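You operate a simulated robot arm through the tools that you are given. There is no shell and no other tool. Be economical: measure what you need, move in short steps, check, and stop when the job is done.

The job below is to be done with a simulated robot arm. You get a single attempt, and the scene is never put back.

TASK
File the FLYERS job card, then move POSTERS to DONE, TICKETS to TODAY and LEAFLETS to NEXT.
Fine: the cards stand in the notice board's pockets; file it in the grey tray on the shelving by the hall door. Set down upright: what you pick out.

Only the result counts: the job must be done as asked and must still hold three seconds after the hand-in. Knocking over, shifting, dropping, spilling or breaking anything else fails it.

THE ROBOT
A 7-joint arm with a fingered hand on a trunk, on a base that drives. Base frame: it is fixed to the floor where the robot stands at the start and does not move with it; the origin is under the middle of the robot, x ahead of it, y to its left, z up. Units: mm, rad, N and s.
With the tool pointing down near the work surface it reaches from about 100 to 640 mm from the robot's upright axis, wherever it stands. Its first joint turns from -1.204 to 3.002 rad. Places, roughly: done pocket of the notice board [1100, -1900, 1100]; grey tray on the shelving by the hall door [500, 200, 900]; next pocket of the notice board [1100, -1700, 1100]; today pocket of the notice board [1100, -1600, 1100]; white job card [1000, -1750, 1000]. Payload 3.4 kg.
The tool frame sits at the grasp point between the pads (the TCP): z along the fingers, y along the line on which they close. The tips reach 25 mm beyond it. The gripper opens to 88 mm. The gripper's body begins 29 mm behind the TCP. The gripper is a hand of 4 fingers: y runs from the thumb to the fingers, the wrist lies at [-13, -97, -162] in the tool frame, and closing takes about 1.5 s.
Orientation is that of the tool frame in the base frame, as a unit quaternion [w, x, y, z]. With the fingers straight down and the wrist toward the robot, the tool's x, y and z point along [0, 1, 0], [1, 0, 0] and [0, 0, -1] of the base frame.

THE INTERFACE
- The arm moves only by the tool jog_arm. Its argument "rows" is a list of rows, each a list of 7 numbers: the turn, a rotation vector about the tool's x, y, z in rad, then the shift along the tool's x, y, z in mm, then the opening, from 0 (shut) to 1 (fully open). In form: [[rx, ry, rz, tx, ty, tz, grip], ...]. A call has 1 to 10 rows; each row is the pose to reach, as a shift and turn from the pose commanded when the call began, along the tool's axes at that moment. A row lasts 0.2 s, in which the tool goes at most 50 mm and 0.15 rad; a call with a longer step from one row to the next is refused whole, and so is a gripper value outside its range. A pose out of reach is approached as far as the arm can. The call stops where the force on the tool passes 40 N (or 10 N more than at its start, if that is more) or the arm is blocked; 0.2 s more then pass. Each finger travels about 108 mm/s and halts on what it meets, pressing with about 31 N; the grip force reading is that of the motor and also rises with nothing between the fingers. The clock runs only during rows and for 0.2 s after the last one: add rows that repeat a pose to give the fingers time. It gives the time, the measured TCP pose, the force on the tool (base axes), the opening and the grip force at its end, in the units of the frame above (readings bear some noise), with the torque about the TCP (base axes, N m) and any sound that the robot's microphone picked up.
- Cameras (640 x 400 px; columns grow to the right, rows downward): "scene" is now at [118.1, 37.5, 1324.6]; the picture's right is [0.51, -0.86, 0.00], its down [-0.64, -0.38, -0.67] and it looks along [0.58, 0.34, -0.74] (base axes); focal length 293 px, centre (320, 200). "wrist" rides on the gripper at [64, -83, -98] in the tool frame; the picture's right is [-0.62, 0.37, -0.69], its down [-0.71, -0.63, 0.30] and it looks along [-0.32, 0.68, 0.65] (tool axes); focal length 265 px, centre (320, 200). There is no depth. A picture from a camera that has moved, and an enlarged one, comes with that camera's place and axes in the base frame and with its lens.
- snapshot(camera): a new picture of that camera. The clock stands still meanwhile.
- slide_trunk(by): slides the trunk up (or, below 0, down) by that many mm; the arm and the scene camera ride with it, the base frame stays. It gives what a move gives, with no picture.
- drive_base(legs): drives the robot by 1 to 6 legs, each [ahead, left, turn to the left] in mm, mm and rad, along the robot's own axes; the way and the turn of a leg run together, so that a leg with both is an arc; at most 1500 mm and 3.142 rad a leg. The arm and the cameras ride along, it lands a little off, and it stops where it bumps. It gives what a move gives.
- set_grasp(shape): the hand has 4 fingers and takes this shape, open, in about a second: jaw (thumb against the fingers, like two jaws); tri (thumb and two fingers); tip (a fingertip pinch); poke (one finger out to press); point (the index stretched); flat (the hand flat); cup (the hand cupped); fist (a fist). The gripper value then closes the fingers along that shape, each until it touches; the sizes above hold for jaw. It gives what a move gives, with no picture.
- aim_head(pan, tilt): turns the head with the scene camera to pan (to the left, within 1.501 rad either way) and tilt (down, from -0.506 to 1.204), counted from straight ahead of the robot. It gives what a move gives.
- inspect(camera, box): a new picture of the part [left, top, right, bottom] of that camera's present view, enlarged. The clock stands still meanwhile.
- finish_job(): hands the job in; it is judged then, once.

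Work in short steps. Places have to be worked out from the pictures, the camera data and where the tool is seen: move nearer, look again, correct. Check each grasp and each placing, and mend what went wrong. You have 120 turns and 78 pictures in all, those below and enlarged ones among them. Open the gripper and draw the arm clear of the work before you hand the job in, unless the task says otherwise; then end with one line.

The tools are called after "Request:" by a JSON object that holds its "name" and its "arguments". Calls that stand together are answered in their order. jog_arm: Moves the arm, as the interface text tells. Its arguments: {"type":"object","properties":{"rows":{"type":"array"}},"required":["rows"]} The other tools are called the same way: slide_trunk (by) slides the trunk up or down; set_grasp (shape) gives the hand a shape; drive_base (legs) drives the base; aim_head (pan, tilt) turns the head that bears the scene camera; snapshot (camera) takes a picture; inspect (camera, box) takes an enlarged picture of a part of a camera's view; finish_job () hands the job in.

At the start:

```text
clock: 0.0
ee_pos: [269.9, 200.1, 1051.3]
ee_rot: [-0.001, 0.707, 0.707, 0.0]
ft_force: [0.9, 0.7, 0.0]
wrist_torque: [-0.02, 0.01, 0.01]
opening: 87.6
gripper_force: 0.1
shape: jaw
trunk travel left (down, up): [-650.0, 190.0]
robot x, y, heading: [-0.7, 0.1, 0.002]
head pan, tilt: [0.531, 0.84]
```

scene: 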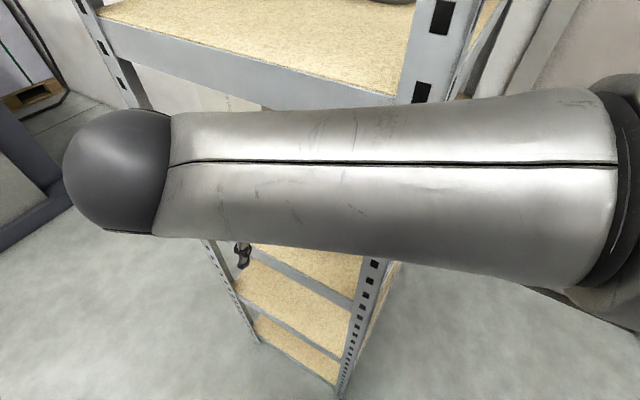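
wrist: 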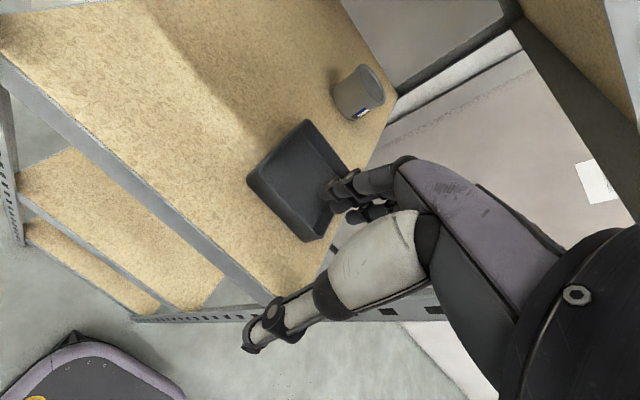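

I see the dark grey tray on a shelf below the hand. Next I look toward the notice board with the head.

Request:
{"name": "aim_head", "arguments": {"pan": -1.07, "tilt": 0.15}}

Request:
{"name": "snapshot", "arguments": {"camera": "scene"}}

```text
clock: 1.7
ee_pos: [269.3, 201.0, 1051.1]
ee_rot: [0.0, 0.707, 0.707, -0.001]
ft_force: [-0.4, 0.1, -0.2]
wrist_torque: [-0.03, -0.01, 0.01]
opening: 87.7
gripper_force: 0.0
shape: jaw
trunk travel left (down, up): [-650.0, 190.0]
robot x, y, heading: [1.2, -4.0, -0.002]
head pan, tilt: [-1.07, 0.15]
```

```text
75 pictures are left
camera scene: at [94.8, -83.7, 1386.1], right [-0.88, -0.48, 0.0], down [-0.07, 0.13, -0.99], along [0.48, -0.87, -0.15], focal length 293 px, centre (320, 200)
```

scene: 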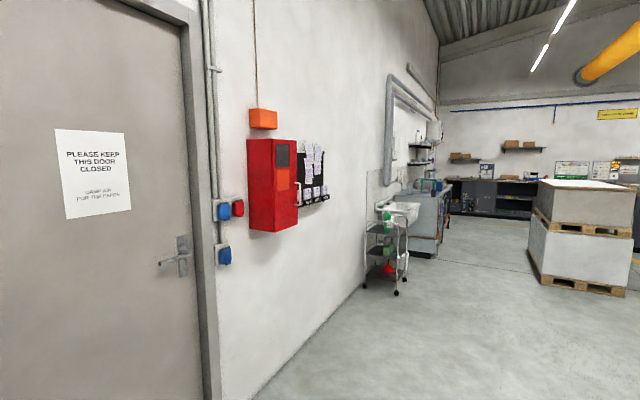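

The board hangs on the wall beyond the red cabinet. I back off from the shelving, then drive right in front of the board, keeping some distance.

Request:
{"name": "drive_base", "arguments": {"legs": [[-200, 0, 0], [0, -1200, 0]]}}

Request:
{"name": "aim_head", "arguments": {"pan": -0.4, "tilt": 0.2}}

Request:
{"name": "snapshot", "arguments": {"camera": "scene"}}

```text
clock: 9.0
ee_pos: [61.9, -1017.3, 1050.4]
ee_rot: [-0.001, 0.713, 0.701, 0.001]
ft_force: [0.5, -0.4, -0.1]
wrist_torque: [0.0, 0.02, 0.01]
opening: 87.6
gripper_force: 0.0
shape: jaw
trunk travel left (down, up): [-650.0, 190.0]
robot x, y, heading: [-209.9, -1210.5, -0.018]
head pan, tilt: [-1.07, 0.15]
```

```text
clock: 10.1
ee_pos: [62.0, -1017.3, 1051.3]
ee_rot: [-0.001, 0.713, 0.701, 0.001]
ft_force: [-0.3, 0.0, -0.5]
wrist_torque: [0.01, -0.02, 0.02]
opening: 87.4
gripper_force: 0.0
shape: jaw
trunk travel left (down, up): [-650.0, 190.0]
robot x, y, heading: [-212.6, -1214.1, -0.017]
head pan, tilt: [-0.4, 0.201]
```

```text
74 pictures are left
camera scene: at [-75.4, -1254.0, 1381.4], right [-0.41, -0.91, 0.0], down [-0.18, 0.08, -0.98], along [0.9, -0.4, -0.2], focal length 293 px, centre (320, 200)
```

scene: 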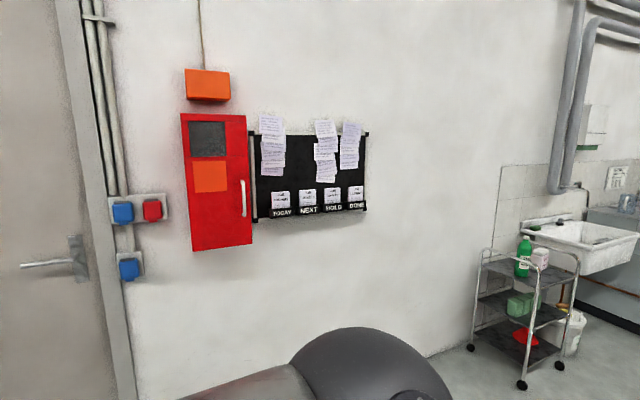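

The board has pockets TODAY, NEXT, HOLD, DONE, each with a card. I move closer and zoom to read the cards.

Request:
{"name": "drive_base", "arguments": {"legs": [[150, -520, 0.018]]}}

Request:
{"name": "aim_head", "arguments": {"pan": 0.0, "tilt": 0.2}}

Request:
{"name": "snapshot", "arguments": {"camera": "scene"}}

```text
clock: 13.1
ee_pos: [206.4, -1526.9, 1051.1]
ee_rot: [-0.001, 0.709, 0.706, 0.0]
ft_force: [0.6, 0.0, -0.4]
wrist_torque: [0.01, 0.02, 0.0]
opening: 87.5
gripper_force: 0.0
shape: jaw
trunk travel left (down, up): [-650.0, 190.0]
robot x, y, heading: [-64.4, -1725.0, -0.003]
head pan, tilt: [-0.4, 0.201]
```

```text
clock: 14.0
ee_pos: [205.7, -1527.6, 1051.2]
ee_rot: [0.0, 0.709, 0.705, 0.0]
ft_force: [-0.4, -0.3, 0.4]
wrist_torque: [0.0, 0.02, 0.01]
opening: 87.9
gripper_force: 0.2
shape: jaw
trunk travel left (down, up): [-650.0, 190.0]
robot x, y, heading: [-63.0, -1726.3, -0.005]
head pan, tilt: [0.0, 0.201]
```

```text
73 pictures are left
camera scene: at [79.1, -1729.0, 1381.4], right [0.0, -1.0, 0.0], down [-0.2, 0.0, -0.98], along [0.98, 0.0, -0.2], focal length 293 px, centre (320, 200)
```

scene: 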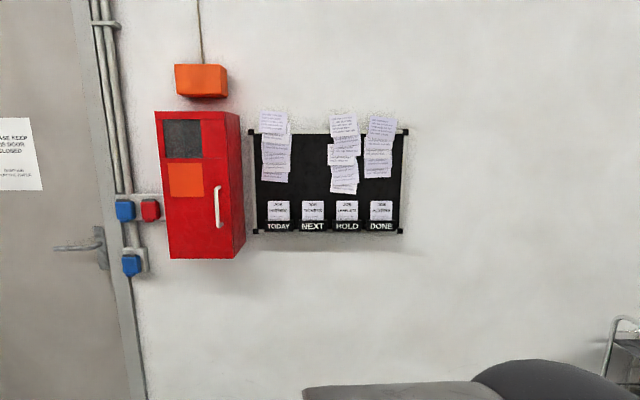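

Request:
{"name": "inspect", "arguments": {"camera": "scene", "box": [250, 185, 410, 245]}}

```text
4.00 times, centred on (330, 215) of scene
camera zoom: at [79.1, -1729.0, 1381.4], right [0.0, -1.0, 0.0], down [-0.2, 0.0, -0.98], along [0.98, 0.0, -0.2], focal length 1171 px, centre (280, 140)
```

zoom: 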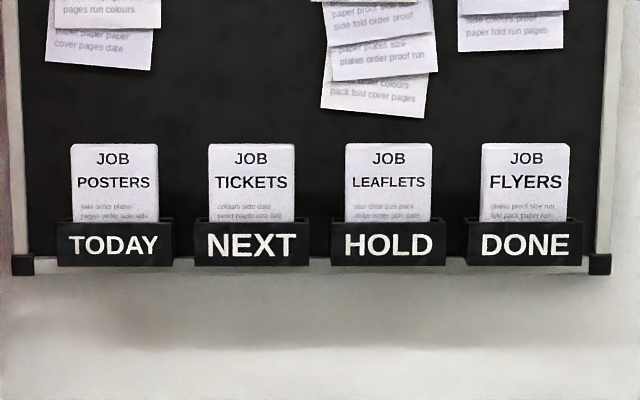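

FLYERS is in DONE, POSTERS in TODAY, TICKETS in NEXT, LEAFLETS in HOLD. Pocket fronts are about x≈1050, spaced 118 mm, y≈-1587, -1705, -1822, -1940. I move closer and higher to see the pocket depth and the gap behind the cards.

Request:
{"name": "drive_base", "arguments": {"legs": [[450, -100, 0.004]]}}

Request:
{"name": "slide_trunk", "arguments": {"by": 185}}

Request:
{"name": "aim_head", "arguments": {"pan": 0.0, "tilt": 0.75}}

Request:
{"name": "snapshot", "arguments": {"camera": "scene"}}

```text
clock: 16.8
ee_pos: [655.0, -1625.4, 1051.0]
ee_rot: [0.001, 0.707, 0.707, 0.0]
ft_force: [0.8, 1.0, -0.2]
wrist_torque: [0.0, -0.01, -0.02]
opening: 87.4
gripper_force: 0.2
shape: jaw
trunk travel left (down, up): [-650.0, 190.0]
robot x, y, heading: [384.8, -1825.4, 0.004]
head pan, tilt: [0.0, 0.201]
```

```text
clock: 18.8
ee_pos: [653.2, -1626.8, 1236.5]
ee_rot: [0.001, 0.706, 0.708, 0.001]
ft_force: [0.3, 0.0, 0.5]
wrist_torque: [-0.01, -0.02, -0.02]
opening: 87.6
gripper_force: 0.0
shape: jaw
trunk travel left (down, up): [-835.0, 5.0]
robot x, y, heading: [385.3, -1826.7, 0.003]
head pan, tilt: [0.0, 0.201]
```

```text
clock: 19.8
ee_pos: [653.5, -1625.2, 1236.0]
ee_rot: [0.0, 0.706, 0.709, 0.0]
ft_force: [0.0, 0.6, 0.0]
wrist_torque: [-0.01, 0.01, 0.02]
opening: 87.5
gripper_force: 0.0
shape: jaw
trunk travel left (down, up): [-835.0, 5.0]
robot x, y, heading: [385.7, -1826.7, 0.002]
head pan, tilt: [0.0, 0.75]
```

```text
71 pictures are left
camera scene: at [517.8, -1828.2, 1516.8], right [0.0, -1.0, 0.0], down [-0.68, 0.0, -0.73], along [0.73, 0.0, -0.68], focal length 293 px, centre (320, 200)
```

scene: 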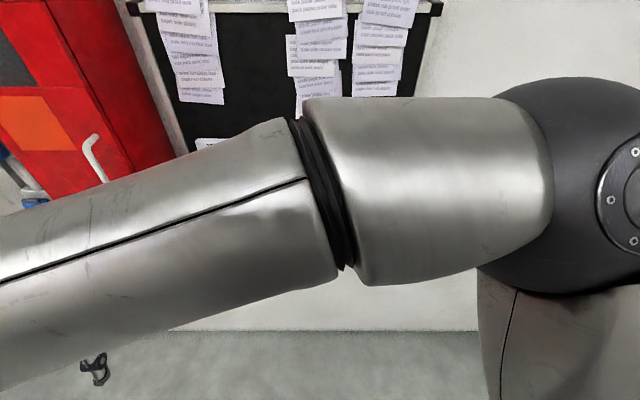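

The arm blocks the view; I use the wrist camera, which looks forward-down at the board.

Request:
{"name": "snapshot", "arguments": {"camera": "wrist"}}

```text
70 pictures are left
camera wrist: at [569.6, -1561.3, 1334.4], right [0.37, -0.62, 0.69], down [-0.63, -0.72, -0.3], along [0.68, -0.32, -0.65], focal length 265 px, centre (320, 200)
```

wrist: 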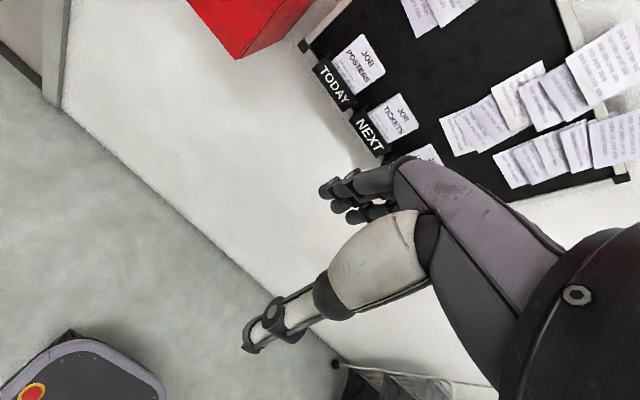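

Request:
{"name": "inspect", "arguments": {"camera": "wrist", "box": [300, 20, 460, 170]}}

```text
2.67 times, centred on (380, 95) of wrist
camera zoom: at [569.6, -1561.3, 1334.4], right [0.37, -0.62, 0.69], down [-0.63, -0.72, -0.3], along [0.68, -0.32, -0.65], focal length 708 px, centre (160, 480)
```

zoom: 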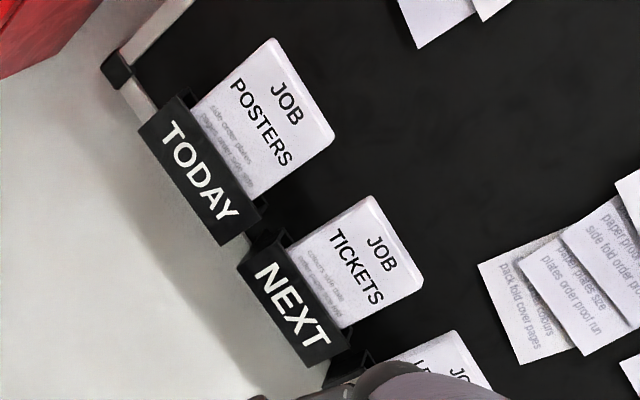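

The cards have a few mm of thickness, stand at about x≈1080, top z≈1173; the board face seems somewhat behind. I move the hand nearer for a closer wrist view of the gap.

Request:
{"name": "jog_arm", "arguments": {"rows": [[0, 0, 0, -19, 40, 0, 1], [0, 0, 0, -38, 80, 0, 1], [0, 0, 0, -57, 120, 0, 1], [0, 0, 0, -76, 160, 0, 1], [0, 0, 0, -95, 197, 0, 1]]}}

Request:
{"name": "snapshot", "arguments": {"camera": "wrist"}}

```text
clock: 21.0
ee_pos: [852.4, -1719.4, 1236.7]
ee_rot: [0.0, 0.706, 0.709, 0.0]
ft_force: [0.8, -0.4, -0.3]
wrist_torque: [0.05, 0.0, 0.03]
opening: 87.7
gripper_force: 0.1
shape: jaw
trunk travel left (down, up): [-835.0, 5.0]
robot x, y, heading: [383.8, -1821.5, 0.007]
head pan, tilt: [0.0, 0.75]
```

```text
68 pictures are left
camera wrist: at [767.8, -1655.8, 1335.8], right [0.37, -0.62, 0.69], down [-0.63, -0.72, -0.3], along [0.68, -0.32, -0.65], focal length 265 px, centre (320, 200)
```

wrist: 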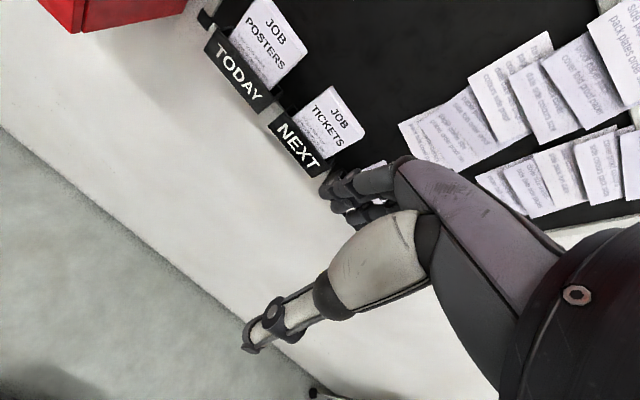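

Request:
{"name": "inspect", "arguments": {"camera": "wrist", "box": [190, 0, 390, 200]}}

```text
2.00 times, centred on (290, 100) of wrist
camera zoom: at [767.8, -1655.8, 1335.8], right [0.37, -0.62, 0.69], down [-0.63, -0.72, -0.3], along [0.68, -0.32, -0.65], focal length 531 px, centre (380, 400)
```

zoom: 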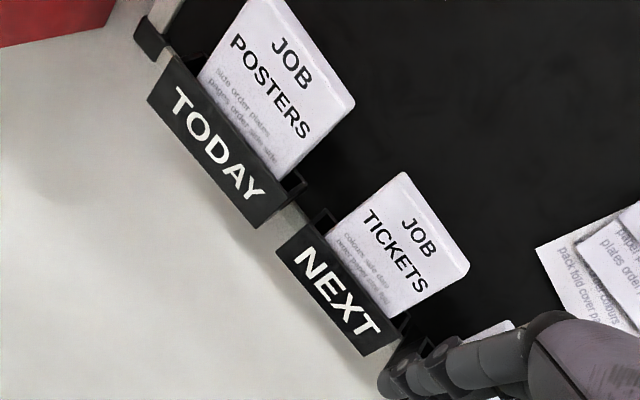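

I need a steeper view of the gap behind the cards; I pitch the hand and bring the wrist camera above.

Request:
{"name": "jog_arm", "arguments": {"rows": [[0.13, 0, 0, 4, 27, -10, 1], [0.26, 0, 0, 8, 54, -20, 1], [0.39, 0, 0, 12, 81, -30, 1], [0.5, 0, 0, 15, 108, -38, 1]]}}

Request:
{"name": "snapshot", "arguments": {"camera": "wrist"}}

```text
clock: 22.0
ee_pos: [918.1, -1726.0, 1267.8]
ee_rot: [-0.165, 0.687, 0.689, -0.161]
ft_force: [0.4, -1.1, 0.8]
wrist_torque: [0.06, 0.0, -0.01]
opening: 87.7
gripper_force: 0.1
shape: jaw
out of reach, approached as far as the arm can: row 4
trunk travel left (down, up): [-835.0, 5.0]
robot x, y, heading: [382.4, -1826.9, 0.001]
head pan, tilt: [0.0, 0.75]
```

```text
66 pictures are left
camera wrist: at [886.7, -1663.3, 1394.1], right [0.64, -0.62, 0.45], down [-0.7, -0.72, 0.01], along [0.32, -0.32, -0.89], focal length 265 px, centre (320, 200)
```

wrist: 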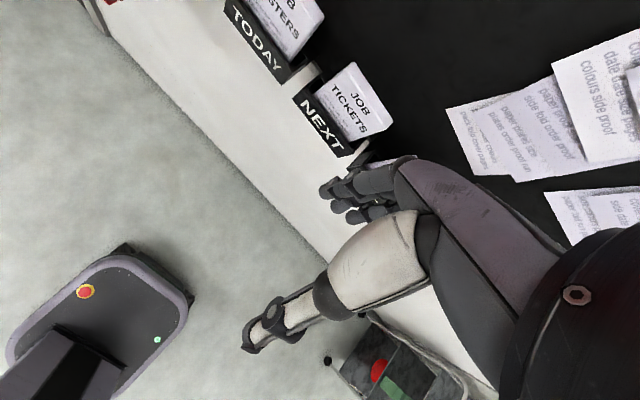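

Request:
{"name": "inspect", "arguments": {"camera": "wrist", "box": [220, 0, 420, 180]}}

```text
2.22 times, centred on (320, 90) of wrist
camera zoom: at [886.7, -1663.3, 1394.1], right [0.64, -0.62, 0.45], down [-0.7, -0.72, 0.01], along [0.32, -0.32, -0.89], focal length 590 px, centre (320, 444)
```

zoom: 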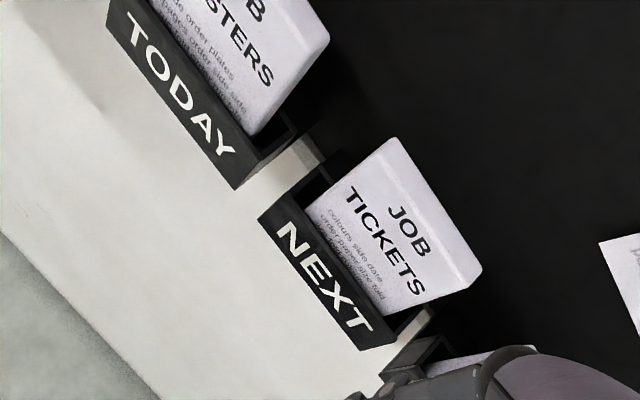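

Cards are ~14 mm thick blocks, ~72 mm wide (NEXT centre y≈-1706, x≈1081, top z≈1173); pockets ~30-40 mm deep and 99 wide. I plan to grip them by the side edges with a horizontal hand (thumb left, fingers right), so I back off a bit and pitch the hand up.

Request:
{"name": "jog_arm", "arguments": {"rows": [[-0.14, 0, 0, 0, -15, 0, 1], [-0.28, 0, 0, 0, -30, 0, 1], [-0.42, 0, 0, 0, -45, 0, 1], [-0.56, 0, 0, 0, -60, 0, 1], [-0.7, 0, 0, 0, -75, 0, 1], [-0.84, 0, 0, 0, -90, 0, 1], [-0.98, 0, 0, 0, -90, 0, 1], [-1.12, 0, 0, 0, -90, 0, 1], [-1.26, 0, 0, 0, -90, 0, 1]]}}

Request:
{"name": "slide_trunk", "arguments": {"by": -100}}

```text
clock: 24.0
ee_pos: [840.2, -1721.0, 1312.9]
ee_rot: [0.262, 0.655, 0.658, 0.264]
ft_force: [-0.2, 0.0, -1.0]
wrist_torque: [0.01, 0.0, 0.01]
opening: 87.7
gripper_force: 0.1
shape: jaw
trunk travel left (down, up): [-835.0, 5.0]
robot x, y, heading: [381.0, -1828.6, 0.007]
head pan, tilt: [0.0, 0.75]
```

```text
clock: 25.3
ee_pos: [841.6, -1722.6, 1211.6]
ee_rot: [0.263, 0.656, 0.657, 0.262]
ft_force: [-0.3, 0.7, -0.4]
wrist_torque: [-0.01, 0.03, 0.01]
opening: 87.5
gripper_force: 0.0
shape: jaw
trunk travel left (down, up): [-735.0, 105.0]
robot x, y, heading: [383.9, -1827.0, 0.007]
head pan, tilt: [0.0, 0.75]
```

Now roll to thumb-left, fingers-right with the hand horizontal (rotation vector total [-0.633, 0.633, 1.478]).

Request:
{"name": "jog_arm", "arguments": {"rows": [[-0.053, 0.053, 0.123, 0, 0, 0, 1], [-0.106, 0.106, 0.246, 0, 0, 0, 1], [-0.158, 0.158, 0.37, 0, 0, 0, 1], [-0.211, 0.211, 0.493, 0, 0, 0, 1], [-0.264, 0.264, 0.616, 0, 0, 0, 1], [-0.316, 0.316, 0.739, 0, 0, 0, 1], [-0.369, 0.369, 0.862, 0, 0, 0, 1], [-0.422, 0.422, 0.985, 0, 0, 0, 1], [-0.475, 0.475, 1.108, 0, 0, 0, 1], [-0.527, 0.527, 1.232, 0, 0, 0, 1]]}}

```text
clock: 27.5
ee_pos: [839.9, -1721.5, 1211.7]
ee_rot: [0.048, 0.738, 0.124, 0.662]
ft_force: [1.0, 0.0, 0.6]
wrist_torque: [0.01, 0.02, -0.01]
opening: 87.6
gripper_force: 0.1
shape: jaw
trunk travel left (down, up): [-735.0, 105.0]
robot x, y, heading: [382.3, -1825.2, 0.003]
head pan, tilt: [0.0, 0.75]
```

Request:
{"name": "jog_arm", "arguments": {"rows": [[-0.054, 0.054, 0.122, 0, 0, 0, 1], [-0.107, 0.107, 0.243, 0, 0, 0, 1], [-0.107, 0.107, 0.243, 0, 0, 0, 1]]}}

Request:
{"name": "snapshot", "arguments": {"camera": "wrist"}}

Request:
{"name": "aim_head", "arguments": {"pan": 0.0, "tilt": 0.55}}

Request:
{"name": "snapshot", "arguments": {"camera": "scene"}}

```text
clock: 28.3
ee_pos: [840.6, -1723.0, 1211.3]
ee_rot: [0.0, 0.707, 0.0, 0.707]
ft_force: [0.7, -0.9, -1.0]
wrist_torque: [0.01, 0.01, -0.03]
opening: 87.8
gripper_force: 0.1
shape: jaw
trunk travel left (down, up): [-735.0, 105.0]
robot x, y, heading: [385.5, -1827.9, 0.004]
head pan, tilt: [0.0, 0.75]
```

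```text
64 pictures are left
camera wrist: at [742.0, -1638.7, 1276.1], right [-0.69, -0.37, -0.62], down [0.31, 0.63, -0.71], along [0.65, -0.68, -0.32], focal length 265 px, centre (320, 200)
```

wrist: 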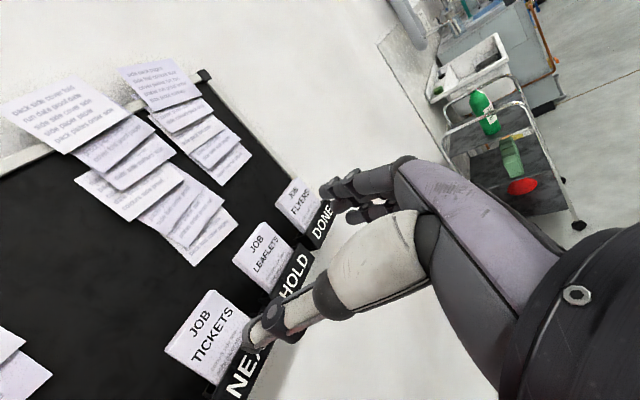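

```text
clock: 29.0
ee_pos: [841.5, -1723.0, 1211.2]
ee_rot: [0.001, 0.707, 0.001, 0.707]
ft_force: [0.1, -0.3, 0.4]
wrist_torque: [0.0, 0.03, -0.01]
opening: 87.7
gripper_force: 0.1
shape: jaw
trunk travel left (down, up): [-735.0, 105.0]
robot x, y, heading: [385.5, -1828.3, -0.001]
head pan, tilt: [0.0, 0.55]
```

```text
63 pictures are left
camera scene: at [524.6, -1828.2, 1434.1], right [0.0, -1.0, 0.0], down [-0.52, 0.0, -0.85], along [0.85, 0.0, -0.52], focal length 293 px, centre (320, 200)
```

scene: 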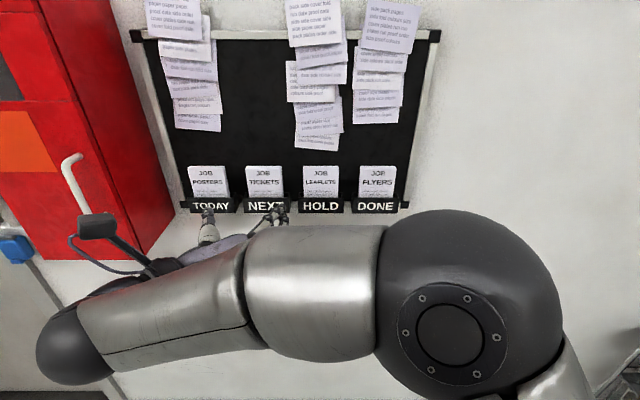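

The hand is oriented well and the scene view is clear. I drive right/ahead so the hand faces the FLYERS card, and lower the trunk to grasp height.

Request:
{"name": "drive_base", "arguments": {"legs": [[100, -220, 0]]}}

Request:
{"name": "slide_trunk", "arguments": {"by": -62}}

Request:
{"name": "snapshot", "arguments": {"camera": "wrist"}}

Request:
{"name": "snapshot", "arguments": {"camera": "scene"}}

```text
clock: 30.8
ee_pos: [942.0, -1936.9, 1210.5]
ee_rot: [-0.001, 0.707, 0.002, 0.707]
ft_force: [0.4, -0.4, -0.6]
wrist_torque: [-0.01, -0.02, 0.0]
opening: 87.9
gripper_force: 0.0
shape: jaw
trunk travel left (down, up): [-735.0, 105.0]
robot x, y, heading: [488.4, -2042.4, 0.008]
head pan, tilt: [0.0, 0.55]
```

```text
clock: 31.8
ee_pos: [942.1, -1935.6, 1149.4]
ee_rot: [-0.001, 0.707, 0.002, 0.707]
ft_force: [-1.1, -0.4, 0.2]
wrist_torque: [0.02, 0.0, 0.02]
opening: 87.7
gripper_force: 0.0
shape: jaw
trunk travel left (down, up): [-673.0, 167.0]
robot x, y, heading: [486.7, -2042.1, 0.007]
head pan, tilt: [0.0, 0.55]
```

```text
62 pictures are left
camera wrist: at [843.4, -1853.4, 1214.0], right [-0.69, -0.37, -0.62], down [0.3, 0.63, -0.72], along [0.66, -0.68, -0.32], focal length 265 px, centre (320, 200)
```

wrist: 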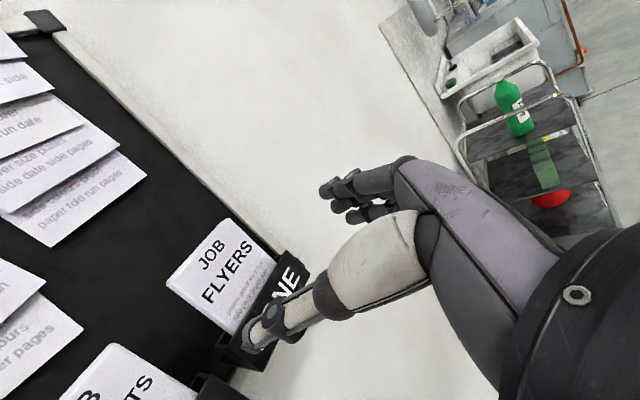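

```text
61 pictures are left
camera scene: at [626.5, -2043.6, 1372.1], right [0.0, -1.0, 0.0], down [-0.52, 0.0, -0.85], along [0.85, 0.0, -0.52], focal length 293 px, centre (320, 200)
```

scene: 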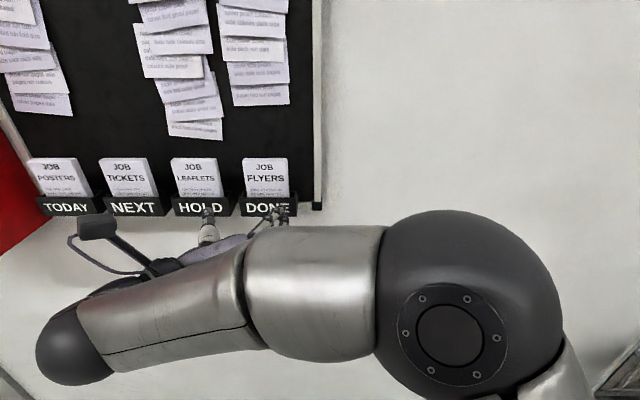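

Request:
{"name": "inspect", "arguments": {"camera": "scene", "box": [170, 140, 330, 240]}}

```text
4.00 times, centred on (250, 190) of scene
camera zoom: at [626.5, -2043.6, 1372.1], right [0.0, -1.0, 0.0], down [-0.52, 0.0, -0.85], along [0.85, 0.0, -0.52], focal length 1171 px, centre (600, 240)
```

zoom: 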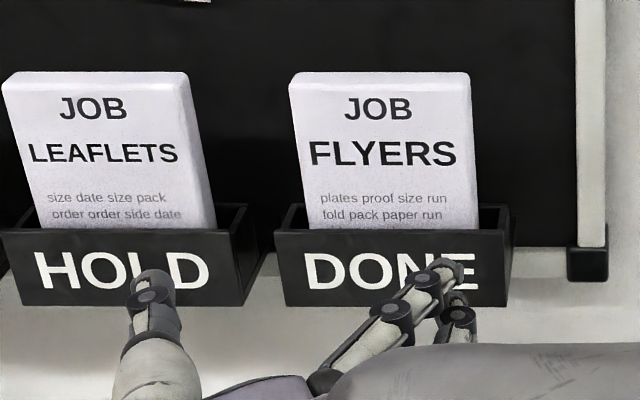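

FLYERS centre ≈ (1085, -1947), top z 1171, pocket rim z≈1107; fingers sit at z≈1122–1163. I shift 11 mm right and advance to just before the card, then check.

Request:
{"name": "jog_arm", "arguments": {"rows": [[0, 0, 0, 0, 11, 0, 1], [0, 0, 0, 0, 11, 35, 1], [0, 0, 0, 0, 11, 70, 1], [0, 0, 0, 0, 11, 95, 1]]}}

Request:
{"name": "inspect", "arguments": {"camera": "scene", "box": [170, 140, 330, 240]}}

Request:
{"name": "snapshot", "arguments": {"camera": "wrist"}}

```text
clock: 32.8
ee_pos: [1039.1, -1946.0, 1148.1]
ee_rot: [0.0, 0.706, 0.002, 0.708]
ft_force: [0.4, -0.6, -0.6]
wrist_torque: [-0.01, -0.01, 0.02]
opening: 87.8
gripper_force: 0.0
shape: jaw
trunk travel left (down, up): [-673.0, 167.0]
robot x, y, heading: [485.5, -2044.5, 0.004]
head pan, tilt: [0.0, 0.55]
```

```text
4.00 times, centred on (250, 190) of scene
camera zoom: at [627.4, -2043.3, 1372.1], right [0.0, -1.0, 0.0], down [-0.52, 0.0, -0.85], along [0.85, 0.0, -0.52], focal length 1171 px, centre (600, 240)
```

zoom: 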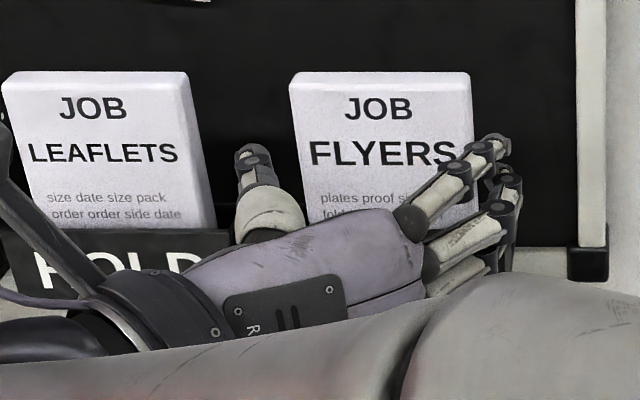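

```text
58 pictures are left
camera wrist: at [940.1, -1862.6, 1213.4], right [-0.69, -0.37, -0.62], down [0.3, 0.63, -0.72], along [0.66, -0.68, -0.32], focal length 265 px, centre (320, 200)
```

wrist: 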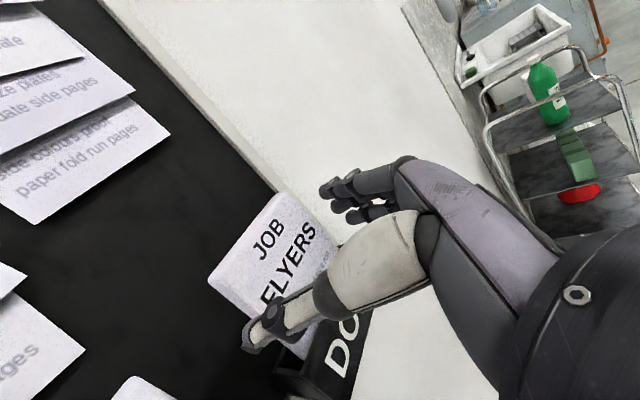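

Straddling looks right but slightly tight on the fingers' side; I shift 4 mm right and advance 31 mm.

Request:
{"name": "jog_arm", "arguments": {"rows": [[0, 0, 0, 0, 4, 0, 1], [0, 0, 0, 0, 4, 15, 1], [0, 0, 0, 0, 4, 31, 1]]}}

Request:
{"name": "inspect", "arguments": {"camera": "scene", "box": [170, 140, 330, 240]}}

```text
clock: 33.6
ee_pos: [1069.3, -1952.3, 1149.5]
ee_rot: [-0.001, 0.707, 0.002, 0.708]
ft_force: [0.6, -0.4, -0.7]
wrist_torque: [-0.02, 0.0, -0.02]
opening: 87.9
gripper_force: 0.1
shape: jaw
trunk travel left (down, up): [-673.0, 167.0]
robot x, y, heading: [485.0, -2040.0, 0.004]
head pan, tilt: [0.0, 0.55]
```

```text
4.00 times, centred on (250, 190) of scene
camera zoom: at [627.0, -2043.6, 1372.1], right [0.0, -1.0, 0.0], down [-0.52, 0.0, -0.85], along [0.85, 0.0, -0.52], focal length 1171 px, centre (600, 240)
```

zoom: 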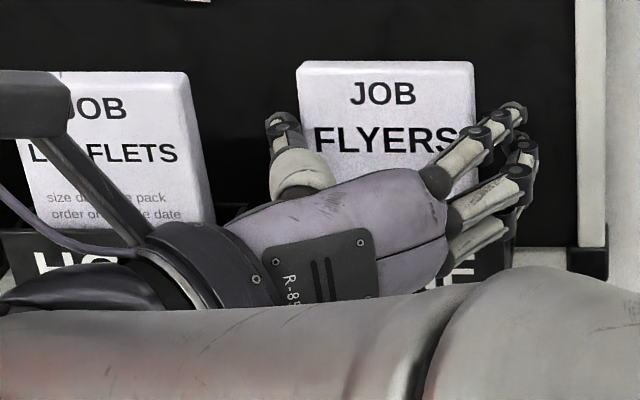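

The card slid back a bit in its pocket but fingers straddle it. Closing now.

Request:
{"name": "jog_arm", "arguments": {"rows": [[0, 0, 0, 0, 0, 0, 0.85], [0, 0, 0, 0, 0, 0, 0.7], [0, 0, 0, 0, 0, 0, 0.5], [0, 0, 0, 0, 0, 0, 0.5], [0, 0, 0, 0, 0, 0, 0.3], [0, 0, 0, 0, 0, 0, 0.3]]}}

Request:
{"name": "inspect", "arguments": {"camera": "scene", "box": [170, 140, 330, 240]}}

Request:
{"name": "snapshot", "arguments": {"camera": "wrist"}}

```text
clock: 35.0
ee_pos: [1068.3, -1952.3, 1149.4]
ee_rot: [-0.001, 0.707, 0.002, 0.707]
ft_force: [1.0, 0.8, -0.1]
wrist_torque: [-0.04, -0.01, -0.01]
opening: 68.7
gripper_force: 30.7
shape: jaw
trunk travel left (down, up): [-673.0, 167.0]
robot x, y, heading: [485.1, -2039.7, 0.007]
head pan, tilt: [0.0, 0.55]
```

```text
4.00 times, centred on (250, 190) of scene
camera zoom: at [626.5, -2043.5, 1372.2], right [0.0, -1.0, 0.0], down [-0.52, 0.0, -0.85], along [0.85, 0.0, -0.52], focal length 1171 px, centre (600, 240)
```

zoom: 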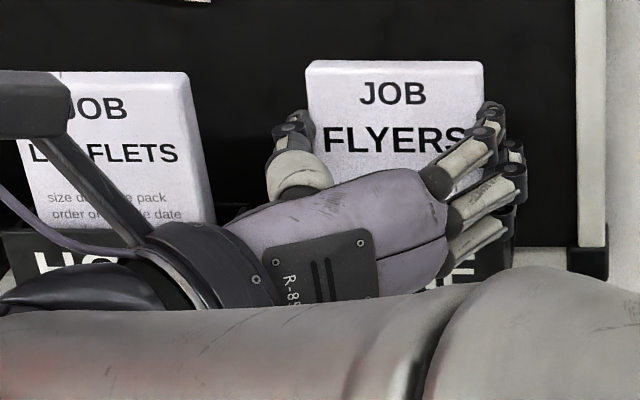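

```text
55 pictures are left
camera wrist: at [970.0, -1867.8, 1213.6], right [-0.69, -0.37, -0.62], down [0.3, 0.63, -0.72], along [0.66, -0.68, -0.32], focal length 265 px, centre (320, 200)
```

wrist: 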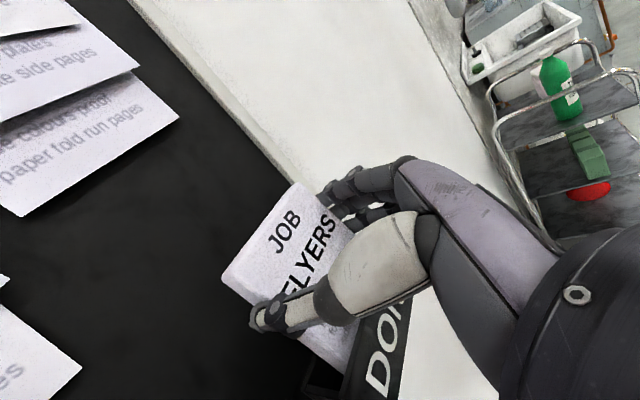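

Gripped (68.7 mm, 31 N). Lift straight up 70 mm and check that the card comes along.

Request:
{"name": "jog_arm", "arguments": {"rows": [[0, 0, 0, 15, 0, 0, 0.3], [0, 0, 0, 30, 0, 0, 0.3], [0, 0, 0, 45, 0, 0, 0.3], [0, 0, 0, 60, 0, 0, 0.3], [0, 0, 0, 70, 0, 0, 0.3]]}}

Request:
{"name": "snapshot", "arguments": {"camera": "wrist"}}

Request:
{"name": "snapshot", "arguments": {"camera": "scene"}}

```text
clock: 36.2
ee_pos: [1068.8, -1951.5, 1219.5]
ee_rot: [0.0, 0.708, 0.001, 0.706]
ft_force: [0.0, 0.2, -0.8]
wrist_torque: [0.0, -0.02, 0.01]
opening: 68.4
gripper_force: 30.7
shape: jaw
trunk travel left (down, up): [-673.0, 167.0]
robot x, y, heading: [485.1, -2040.9, 0.004]
head pan, tilt: [0.0, 0.55]
```

```text
54 pictures are left
camera wrist: at [969.9, -1867.9, 1284.5], right [-0.69, -0.37, -0.62], down [0.3, 0.63, -0.72], along [0.66, -0.68, -0.32], focal length 265 px, centre (320, 200)
```

wrist: 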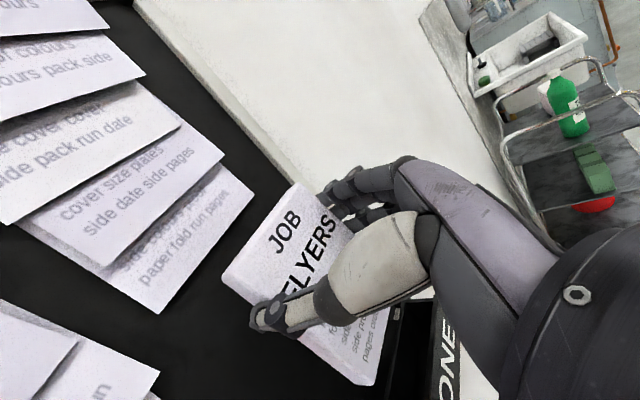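

```text
53 pictures are left
camera scene: at [626.7, -2043.6, 1372.1], right [0.0, -1.0, 0.0], down [-0.52, 0.0, -0.85], along [0.85, 0.0, -0.52], focal length 293 px, centre (320, 200)
```

scene: 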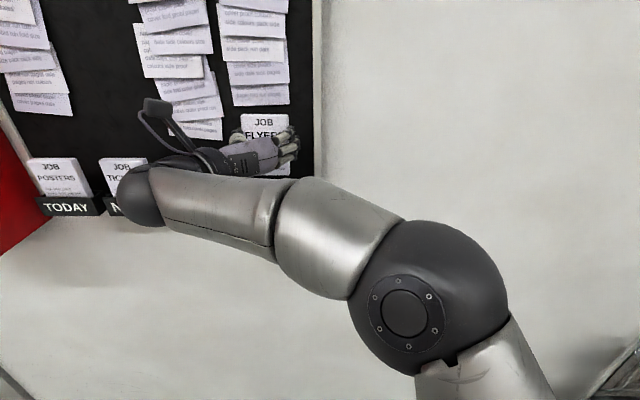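

The card is held (bottom ≈82 mm below the TCP). I retract the arm, then drive back and left to the shelving, staying in front of its face (x≈298).

Request:
{"name": "jog_arm", "arguments": {"rows": [[0, 0, 0, 0, 0, -30, 0.3], [0, 0, 0, 0, 0, -60, 0.3], [0, 0, 0, 0, 0, -90, 0.3], [0, 0, 0, 0, 0, -120, 0.3], [0, 0, 0, 0, 0, -140, 0.3]]}}

Request:
{"name": "drive_base", "arguments": {"legs": [[-735, 0, -0.004], [0, 1060, 0], [0, 1060, 0]]}}

Request:
{"name": "aim_head", "arguments": {"pan": 0.2, "tilt": 0.6}}

Request:
{"name": "snapshot", "arguments": {"camera": "scene"}}

Request:
{"name": "snapshot", "arguments": {"camera": "wrist"}}

```text
clock: 37.4
ee_pos: [928.7, -1951.8, 1221.4]
ee_rot: [-0.001, 0.707, 0.001, 0.707]
ft_force: [-0.4, -0.6, -0.1]
wrist_torque: [0.0, -0.01, -0.01]
opening: 68.7
gripper_force: 30.7
shape: jaw
trunk travel left (down, up): [-673.0, 167.0]
robot x, y, heading: [487.0, -2043.9, 0.001]
head pan, tilt: [0.0, 0.55]
```

```text
clock: 51.7
ee_pos: [219.8, 178.6, 1222.1]
ee_rot: [0.006, 0.707, -0.005, 0.707]
ft_force: [0.4, 0.1, -0.7]
wrist_torque: [-0.01, 0.02, 0.01]
opening: 68.6
gripper_force: 31.2
shape: jaw
trunk travel left (down, up): [-673.0, 167.0]
robot x, y, heading: [-225.1, 93.2, -0.015]
head pan, tilt: [0.0, 0.55]
```

```text
clock: 52.4
ee_pos: [219.7, 177.1, 1220.8]
ee_rot: [0.006, 0.708, -0.004, 0.707]
ft_force: [-0.3, -0.1, 0.2]
wrist_torque: [0.0, 0.0, 0.0]
opening: 68.7
gripper_force: 31.4
shape: jaw
trunk travel left (down, up): [-673.0, 167.0]
robot x, y, heading: [-231.4, 97.9, -0.01]
head pan, tilt: [0.201, 0.6]
```

```text
52 pictures are left
camera scene: at [-88.7, 109.1, 1367.6], right [0.19, -0.98, 0.0], down [-0.56, -0.11, -0.83], along [0.81, 0.15, -0.56], focal length 293 px, centre (320, 200)
```

scene: 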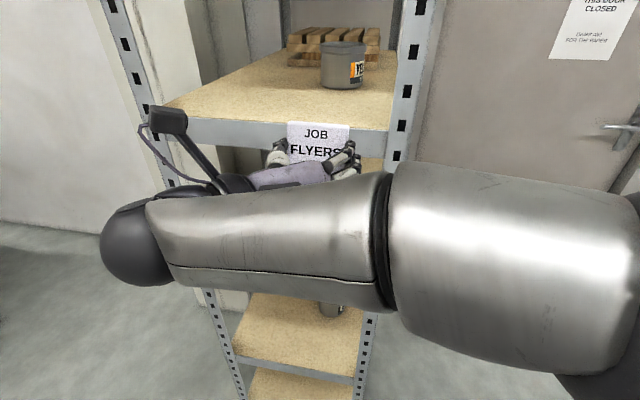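

```text
51 pictures are left
camera wrist: at [122.0, 262.6, 1285.2], right [-0.7, -0.36, -0.62], down [0.31, 0.62, -0.72], along [0.64, -0.69, -0.32], focal length 265 px, centre (320, 200)
```

wrist: 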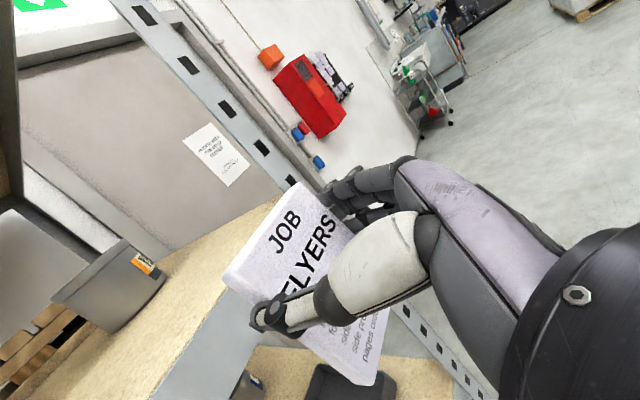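

The upper shelf is at z≈1233; I lower the trunk so the hand faces the gap of the tray's shelf, and look again.

Request:
{"name": "slide_trunk", "arguments": {"by": -180}}

Request:
{"name": "snapshot", "arguments": {"camera": "wrist"}}

Request:
{"name": "snapshot", "arguments": {"camera": "scene"}}

```text
clock: 54.4
ee_pos: [220.1, 177.2, 1040.6]
ee_rot: [0.005, 0.707, -0.005, 0.707]
ft_force: [0.3, -1.0, 0.6]
wrist_torque: [-0.01, -0.02, 0.01]
opening: 68.6
gripper_force: 31.1
shape: jaw
trunk travel left (down, up): [-493.0, 347.0]
robot x, y, heading: [-225.9, 97.2, -0.012]
head pan, tilt: [0.201, 0.6]
```

```text
50 pictures are left
camera wrist: at [122.0, 262.6, 1105.3], right [-0.7, -0.36, -0.62], down [0.31, 0.62, -0.72], along [0.64, -0.69, -0.32], focal length 265 px, centre (320, 200)
```

wrist: 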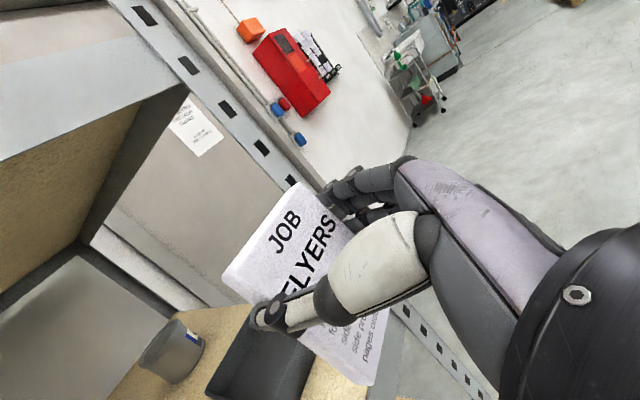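

```text
49 pictures are left
camera scene: at [-88.8, 109.2, 1187.7], right [0.19, -0.98, 0.0], down [-0.56, -0.11, -0.83], along [0.81, 0.15, -0.56], focal length 293 px, centre (320, 200)
```

scene: 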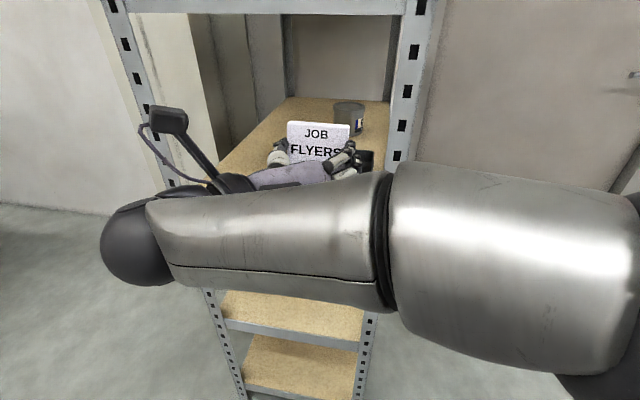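

Tray estimated x 381–540, y 130–235, cup beyond it. I drive ahead 200 mm with the card above the tray rim and look.

Request:
{"name": "drive_base", "arguments": {"legs": [[200, 5, 0.012]]}}

Request:
{"name": "snapshot", "arguments": {"camera": "wrist"}}

Request:
{"name": "snapshot", "arguments": {"camera": "scene"}}

```text
clock: 56.0
ee_pos: [421.6, 184.6, 1041.1]
ee_rot: [0.002, 0.708, -0.001, 0.707]
ft_force: [0.4, -0.6, -0.5]
wrist_torque: [0.02, 0.01, -0.01]
opening: 68.7
gripper_force: 31.2
shape: jaw
trunk travel left (down, up): [-493.0, 347.0]
robot x, y, heading: [-22.9, 96.1, -0.002]
head pan, tilt: [0.201, 0.6]
```

```text
48 pictures are left
camera wrist: at [323.4, 269.7, 1105.0], right [-0.69, -0.37, -0.62], down [0.31, 0.63, -0.72], along [0.65, -0.69, -0.32], focal length 265 px, centre (320, 200)
```

wrist: 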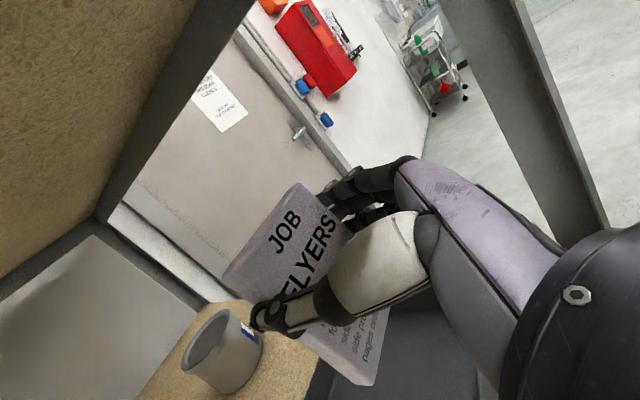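

```text
47 pictures are left
camera scene: at [114.2, 114.2, 1187.5], right [0.2, -0.98, 0.0], down [-0.55, -0.11, -0.82], along [0.81, 0.16, -0.57], focal length 293 px, centre (320, 200)
```

scene: 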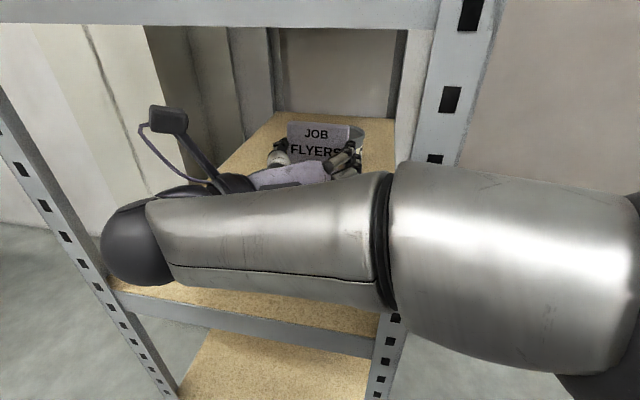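

Request:
{"name": "inspect", "arguments": {"camera": "wrist", "box": [260, 280, 500, 400]}}

```text
2.67 times, centred on (380, 340) of wrist
camera zoom: at [323.4, 269.7, 1105.0], right [-0.69, -0.37, -0.62], down [0.31, 0.63, -0.72], along [0.65, -0.69, -0.32], focal length 708 px, centre (160, -173)
```

zoom: 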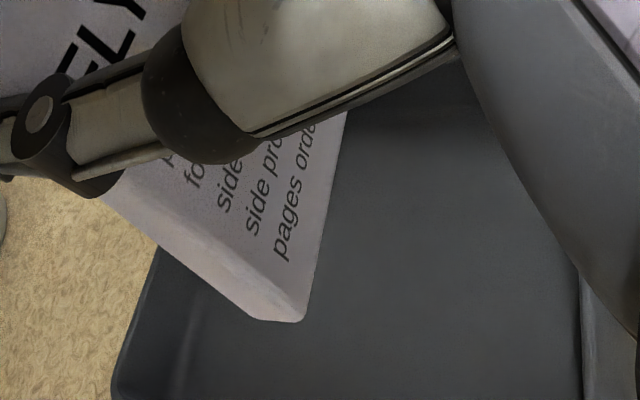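

Tray rim: x≈395–530, y≈128–234; card's left-bottom corner at x≈437, z≈958. I move 15 mm forward, 3 mm right and lower 55 mm.

Request:
{"name": "jog_arm", "arguments": {"rows": [[0, 0, 0, 0, 3, 15, 0.3], [0, 0, 0, -15, 3, 15, 0.3], [0, 0, 0, -30, 3, 15, 0.3], [0, 0, 0, -45, 3, 15, 0.3], [0, 0, 0, -55, 3, 15, 0.3]]}}

Request:
{"name": "snapshot", "arguments": {"camera": "wrist"}}

```text
clock: 57.2
ee_pos: [436.9, 181.5, 985.8]
ee_rot: [0.001, 0.707, 0.0, 0.707]
ft_force: [-0.1, 0.3, -0.5]
wrist_torque: [-0.02, 0.0, -0.02]
opening: 68.8
gripper_force: 30.7
shape: jaw
trunk travel left (down, up): [-493.0, 347.0]
robot x, y, heading: [-22.5, 101.9, -0.0]
head pan, tilt: [0.201, 0.6]
```

```text
45 pictures are left
camera wrist: at [338.2, 266.6, 1049.8], right [-0.69, -0.37, -0.62], down [0.31, 0.63, -0.72], along [0.65, -0.69, -0.32], focal length 265 px, centre (320, 200)
```

wrist: 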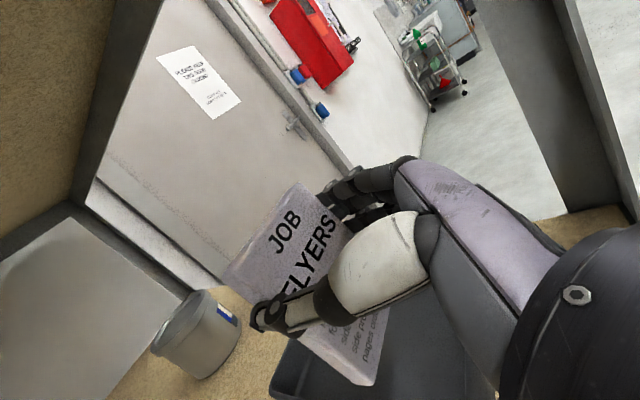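

Inside the tray outline. I lower in small steps until contact.

Request:
{"name": "jog_arm", "arguments": {"rows": [[0, 0, 0, -3, 0, 0, 0.3], [0, 0, 0, -6, 0, 0, 0.3], [0, 0, 0, -9, 0, 0, 0.3], [0, 0, 0, -12, 0, 0, 0.3], [0, 0, 0, -15, 0, 0, 0.3]]}}

```text
clock: 58.4
ee_pos: [435.4, 181.9, 971.9]
ee_rot: [0.002, 0.707, -0.001, 0.707]
ft_force: [0.0, -0.9, -0.4]
wrist_torque: [0.03, 0.0, 0.01]
opening: 68.8
gripper_force: 31.2
shape: jaw
trunk travel left (down, up): [-493.0, 347.0]
robot x, y, heading: [-25.1, 99.2, 0.004]
head pan, tilt: [0.201, 0.6]
```

Request:
{"name": "inspect", "arguments": {"camera": "wrist", "box": [230, 250, 480, 400]}}

```text
2.56 times, centred on (355, 325) of wrist
camera zoom: at [337.0, 266.5, 1035.4], right [-0.69, -0.37, -0.62], down [0.31, 0.63, -0.72], along [0.65, -0.69, -0.32], focal length 679 px, centre (230, -120)
```

zoom: 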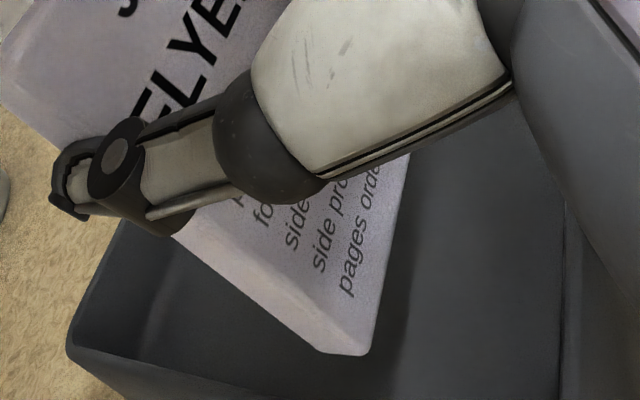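

Still a gap to the floor; continue lowering in small steps.

Request:
{"name": "jog_arm", "arguments": {"rows": [[0, 0, 0, -3, 0, 0, 0.3], [0, 0, 0, -6, 0, 0, 0.3], [0, 0, 0, -9, 0, 0, 0.3], [0, 0, 0, -12, 0, 0, 0.3]]}}

Request:
{"name": "inspect", "arguments": {"camera": "wrist", "box": [230, 250, 480, 400]}}

```text
clock: 59.4
ee_pos: [435.5, 181.9, 958.1]
ee_rot: [0.002, 0.707, 0.0, 0.708]
ft_force: [0.3, -0.1, -0.7]
wrist_torque: [0.0, -0.03, -0.03]
opening: 68.7
gripper_force: 30.9
shape: jaw
trunk travel left (down, up): [-493.0, 347.0]
robot x, y, heading: [-24.5, 98.2, 0.0]
head pan, tilt: [0.201, 0.6]
```

```text
2.56 times, centred on (355, 325) of wrist
camera zoom: at [337.6, 266.5, 1023.1], right [-0.69, -0.37, -0.62], down [0.31, 0.63, -0.72], along [0.65, -0.69, -0.32], focal length 679 px, centre (230, -120)
```

zoom: 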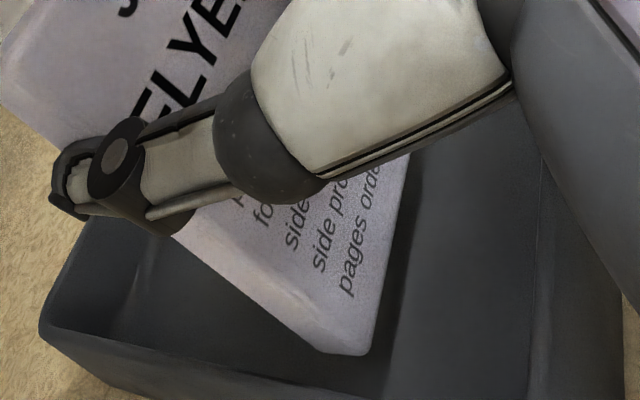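

Request:
{"name": "jog_arm", "arguments": {"rows": [[0, 0, 0, -3, 0, 0, 0.3], [0, 0, 0, -6, 0, 0, 0.3], [0, 0, 0, -9, 0, 0, 0.3], [0, 0, 0, -12, 0, 0, 0.3]]}}

Request:
{"name": "inspect", "arguments": {"camera": "wrist", "box": [230, 250, 480, 400]}}

```text
clock: 60.4
ee_pos: [435.9, 182.9, 946.5]
ee_rot: [0.002, 0.707, -0.001, 0.707]
ft_force: [0.3, 0.5, -0.3]
wrist_torque: [-0.01, 0.0, 0.01]
opening: 68.8
gripper_force: 31.0
shape: jaw
trunk travel left (down, up): [-493.0, 347.0]
robot x, y, heading: [-23.6, 96.0, -0.004]
head pan, tilt: [0.201, 0.6]
```

```text
2.56 times, centred on (355, 325) of wrist
camera zoom: at [337.9, 266.4, 1010.8], right [-0.69, -0.37, -0.62], down [0.31, 0.63, -0.72], along [0.65, -0.69, -0.32], focal length 679 px, centre (230, -120)
```

zoom: 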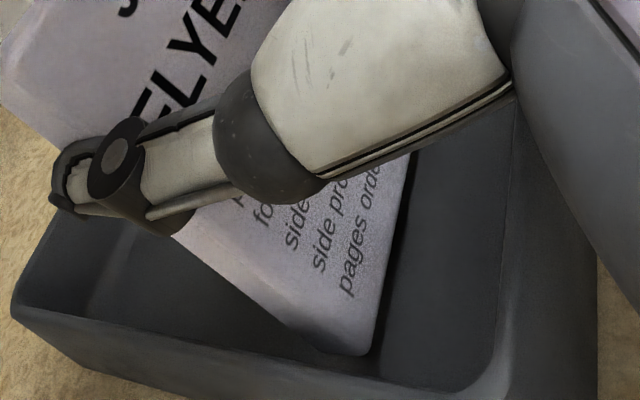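

Request:
{"name": "jog_arm", "arguments": {"rows": [[0, 0, 0, -2, 0, 0, 0.3], [0, 0, 0, -4, 0, 0, 0.3], [0, 0, 0, -6, 0, 0, 0.3], [0, 0, 0, -8, 0, 0, 0.3], [0, 0, 0, -10, 0, 0, 0.3]]}}

Request:
{"name": "inspect", "arguments": {"camera": "wrist", "box": [230, 250, 480, 400]}}

```text
clock: 61.6
ee_pos: [433.6, 182.5, 938.2]
ee_rot: [0.002, 0.705, -0.001, 0.709]
ft_force: [0.3, 1.1, 8.6]
wrist_torque: [-0.31, -0.21, 0.02]
opening: 68.7
gripper_force: 31.4
shape: jaw
trunk travel left (down, up): [-493.0, 347.0]
robot x, y, heading: [-24.4, 96.8, -0.002]
head pan, tilt: [0.201, 0.6]
```

```text
2.56 times, centred on (355, 325) of wrist
camera zoom: at [335.9, 266.9, 1002.5], right [-0.69, -0.37, -0.62], down [0.31, 0.63, -0.71], along [0.65, -0.69, -0.32], focal length 679 px, centre (230, -120)
```

zoom: 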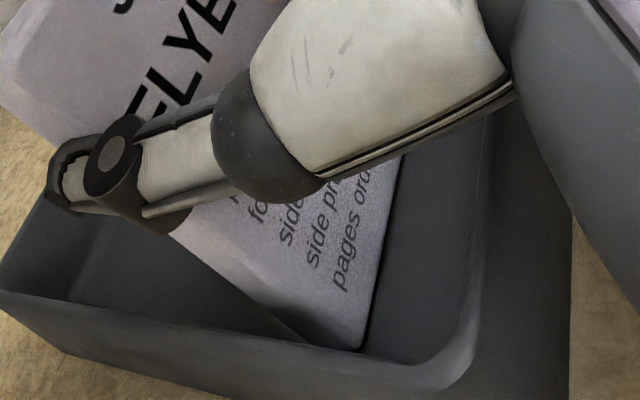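

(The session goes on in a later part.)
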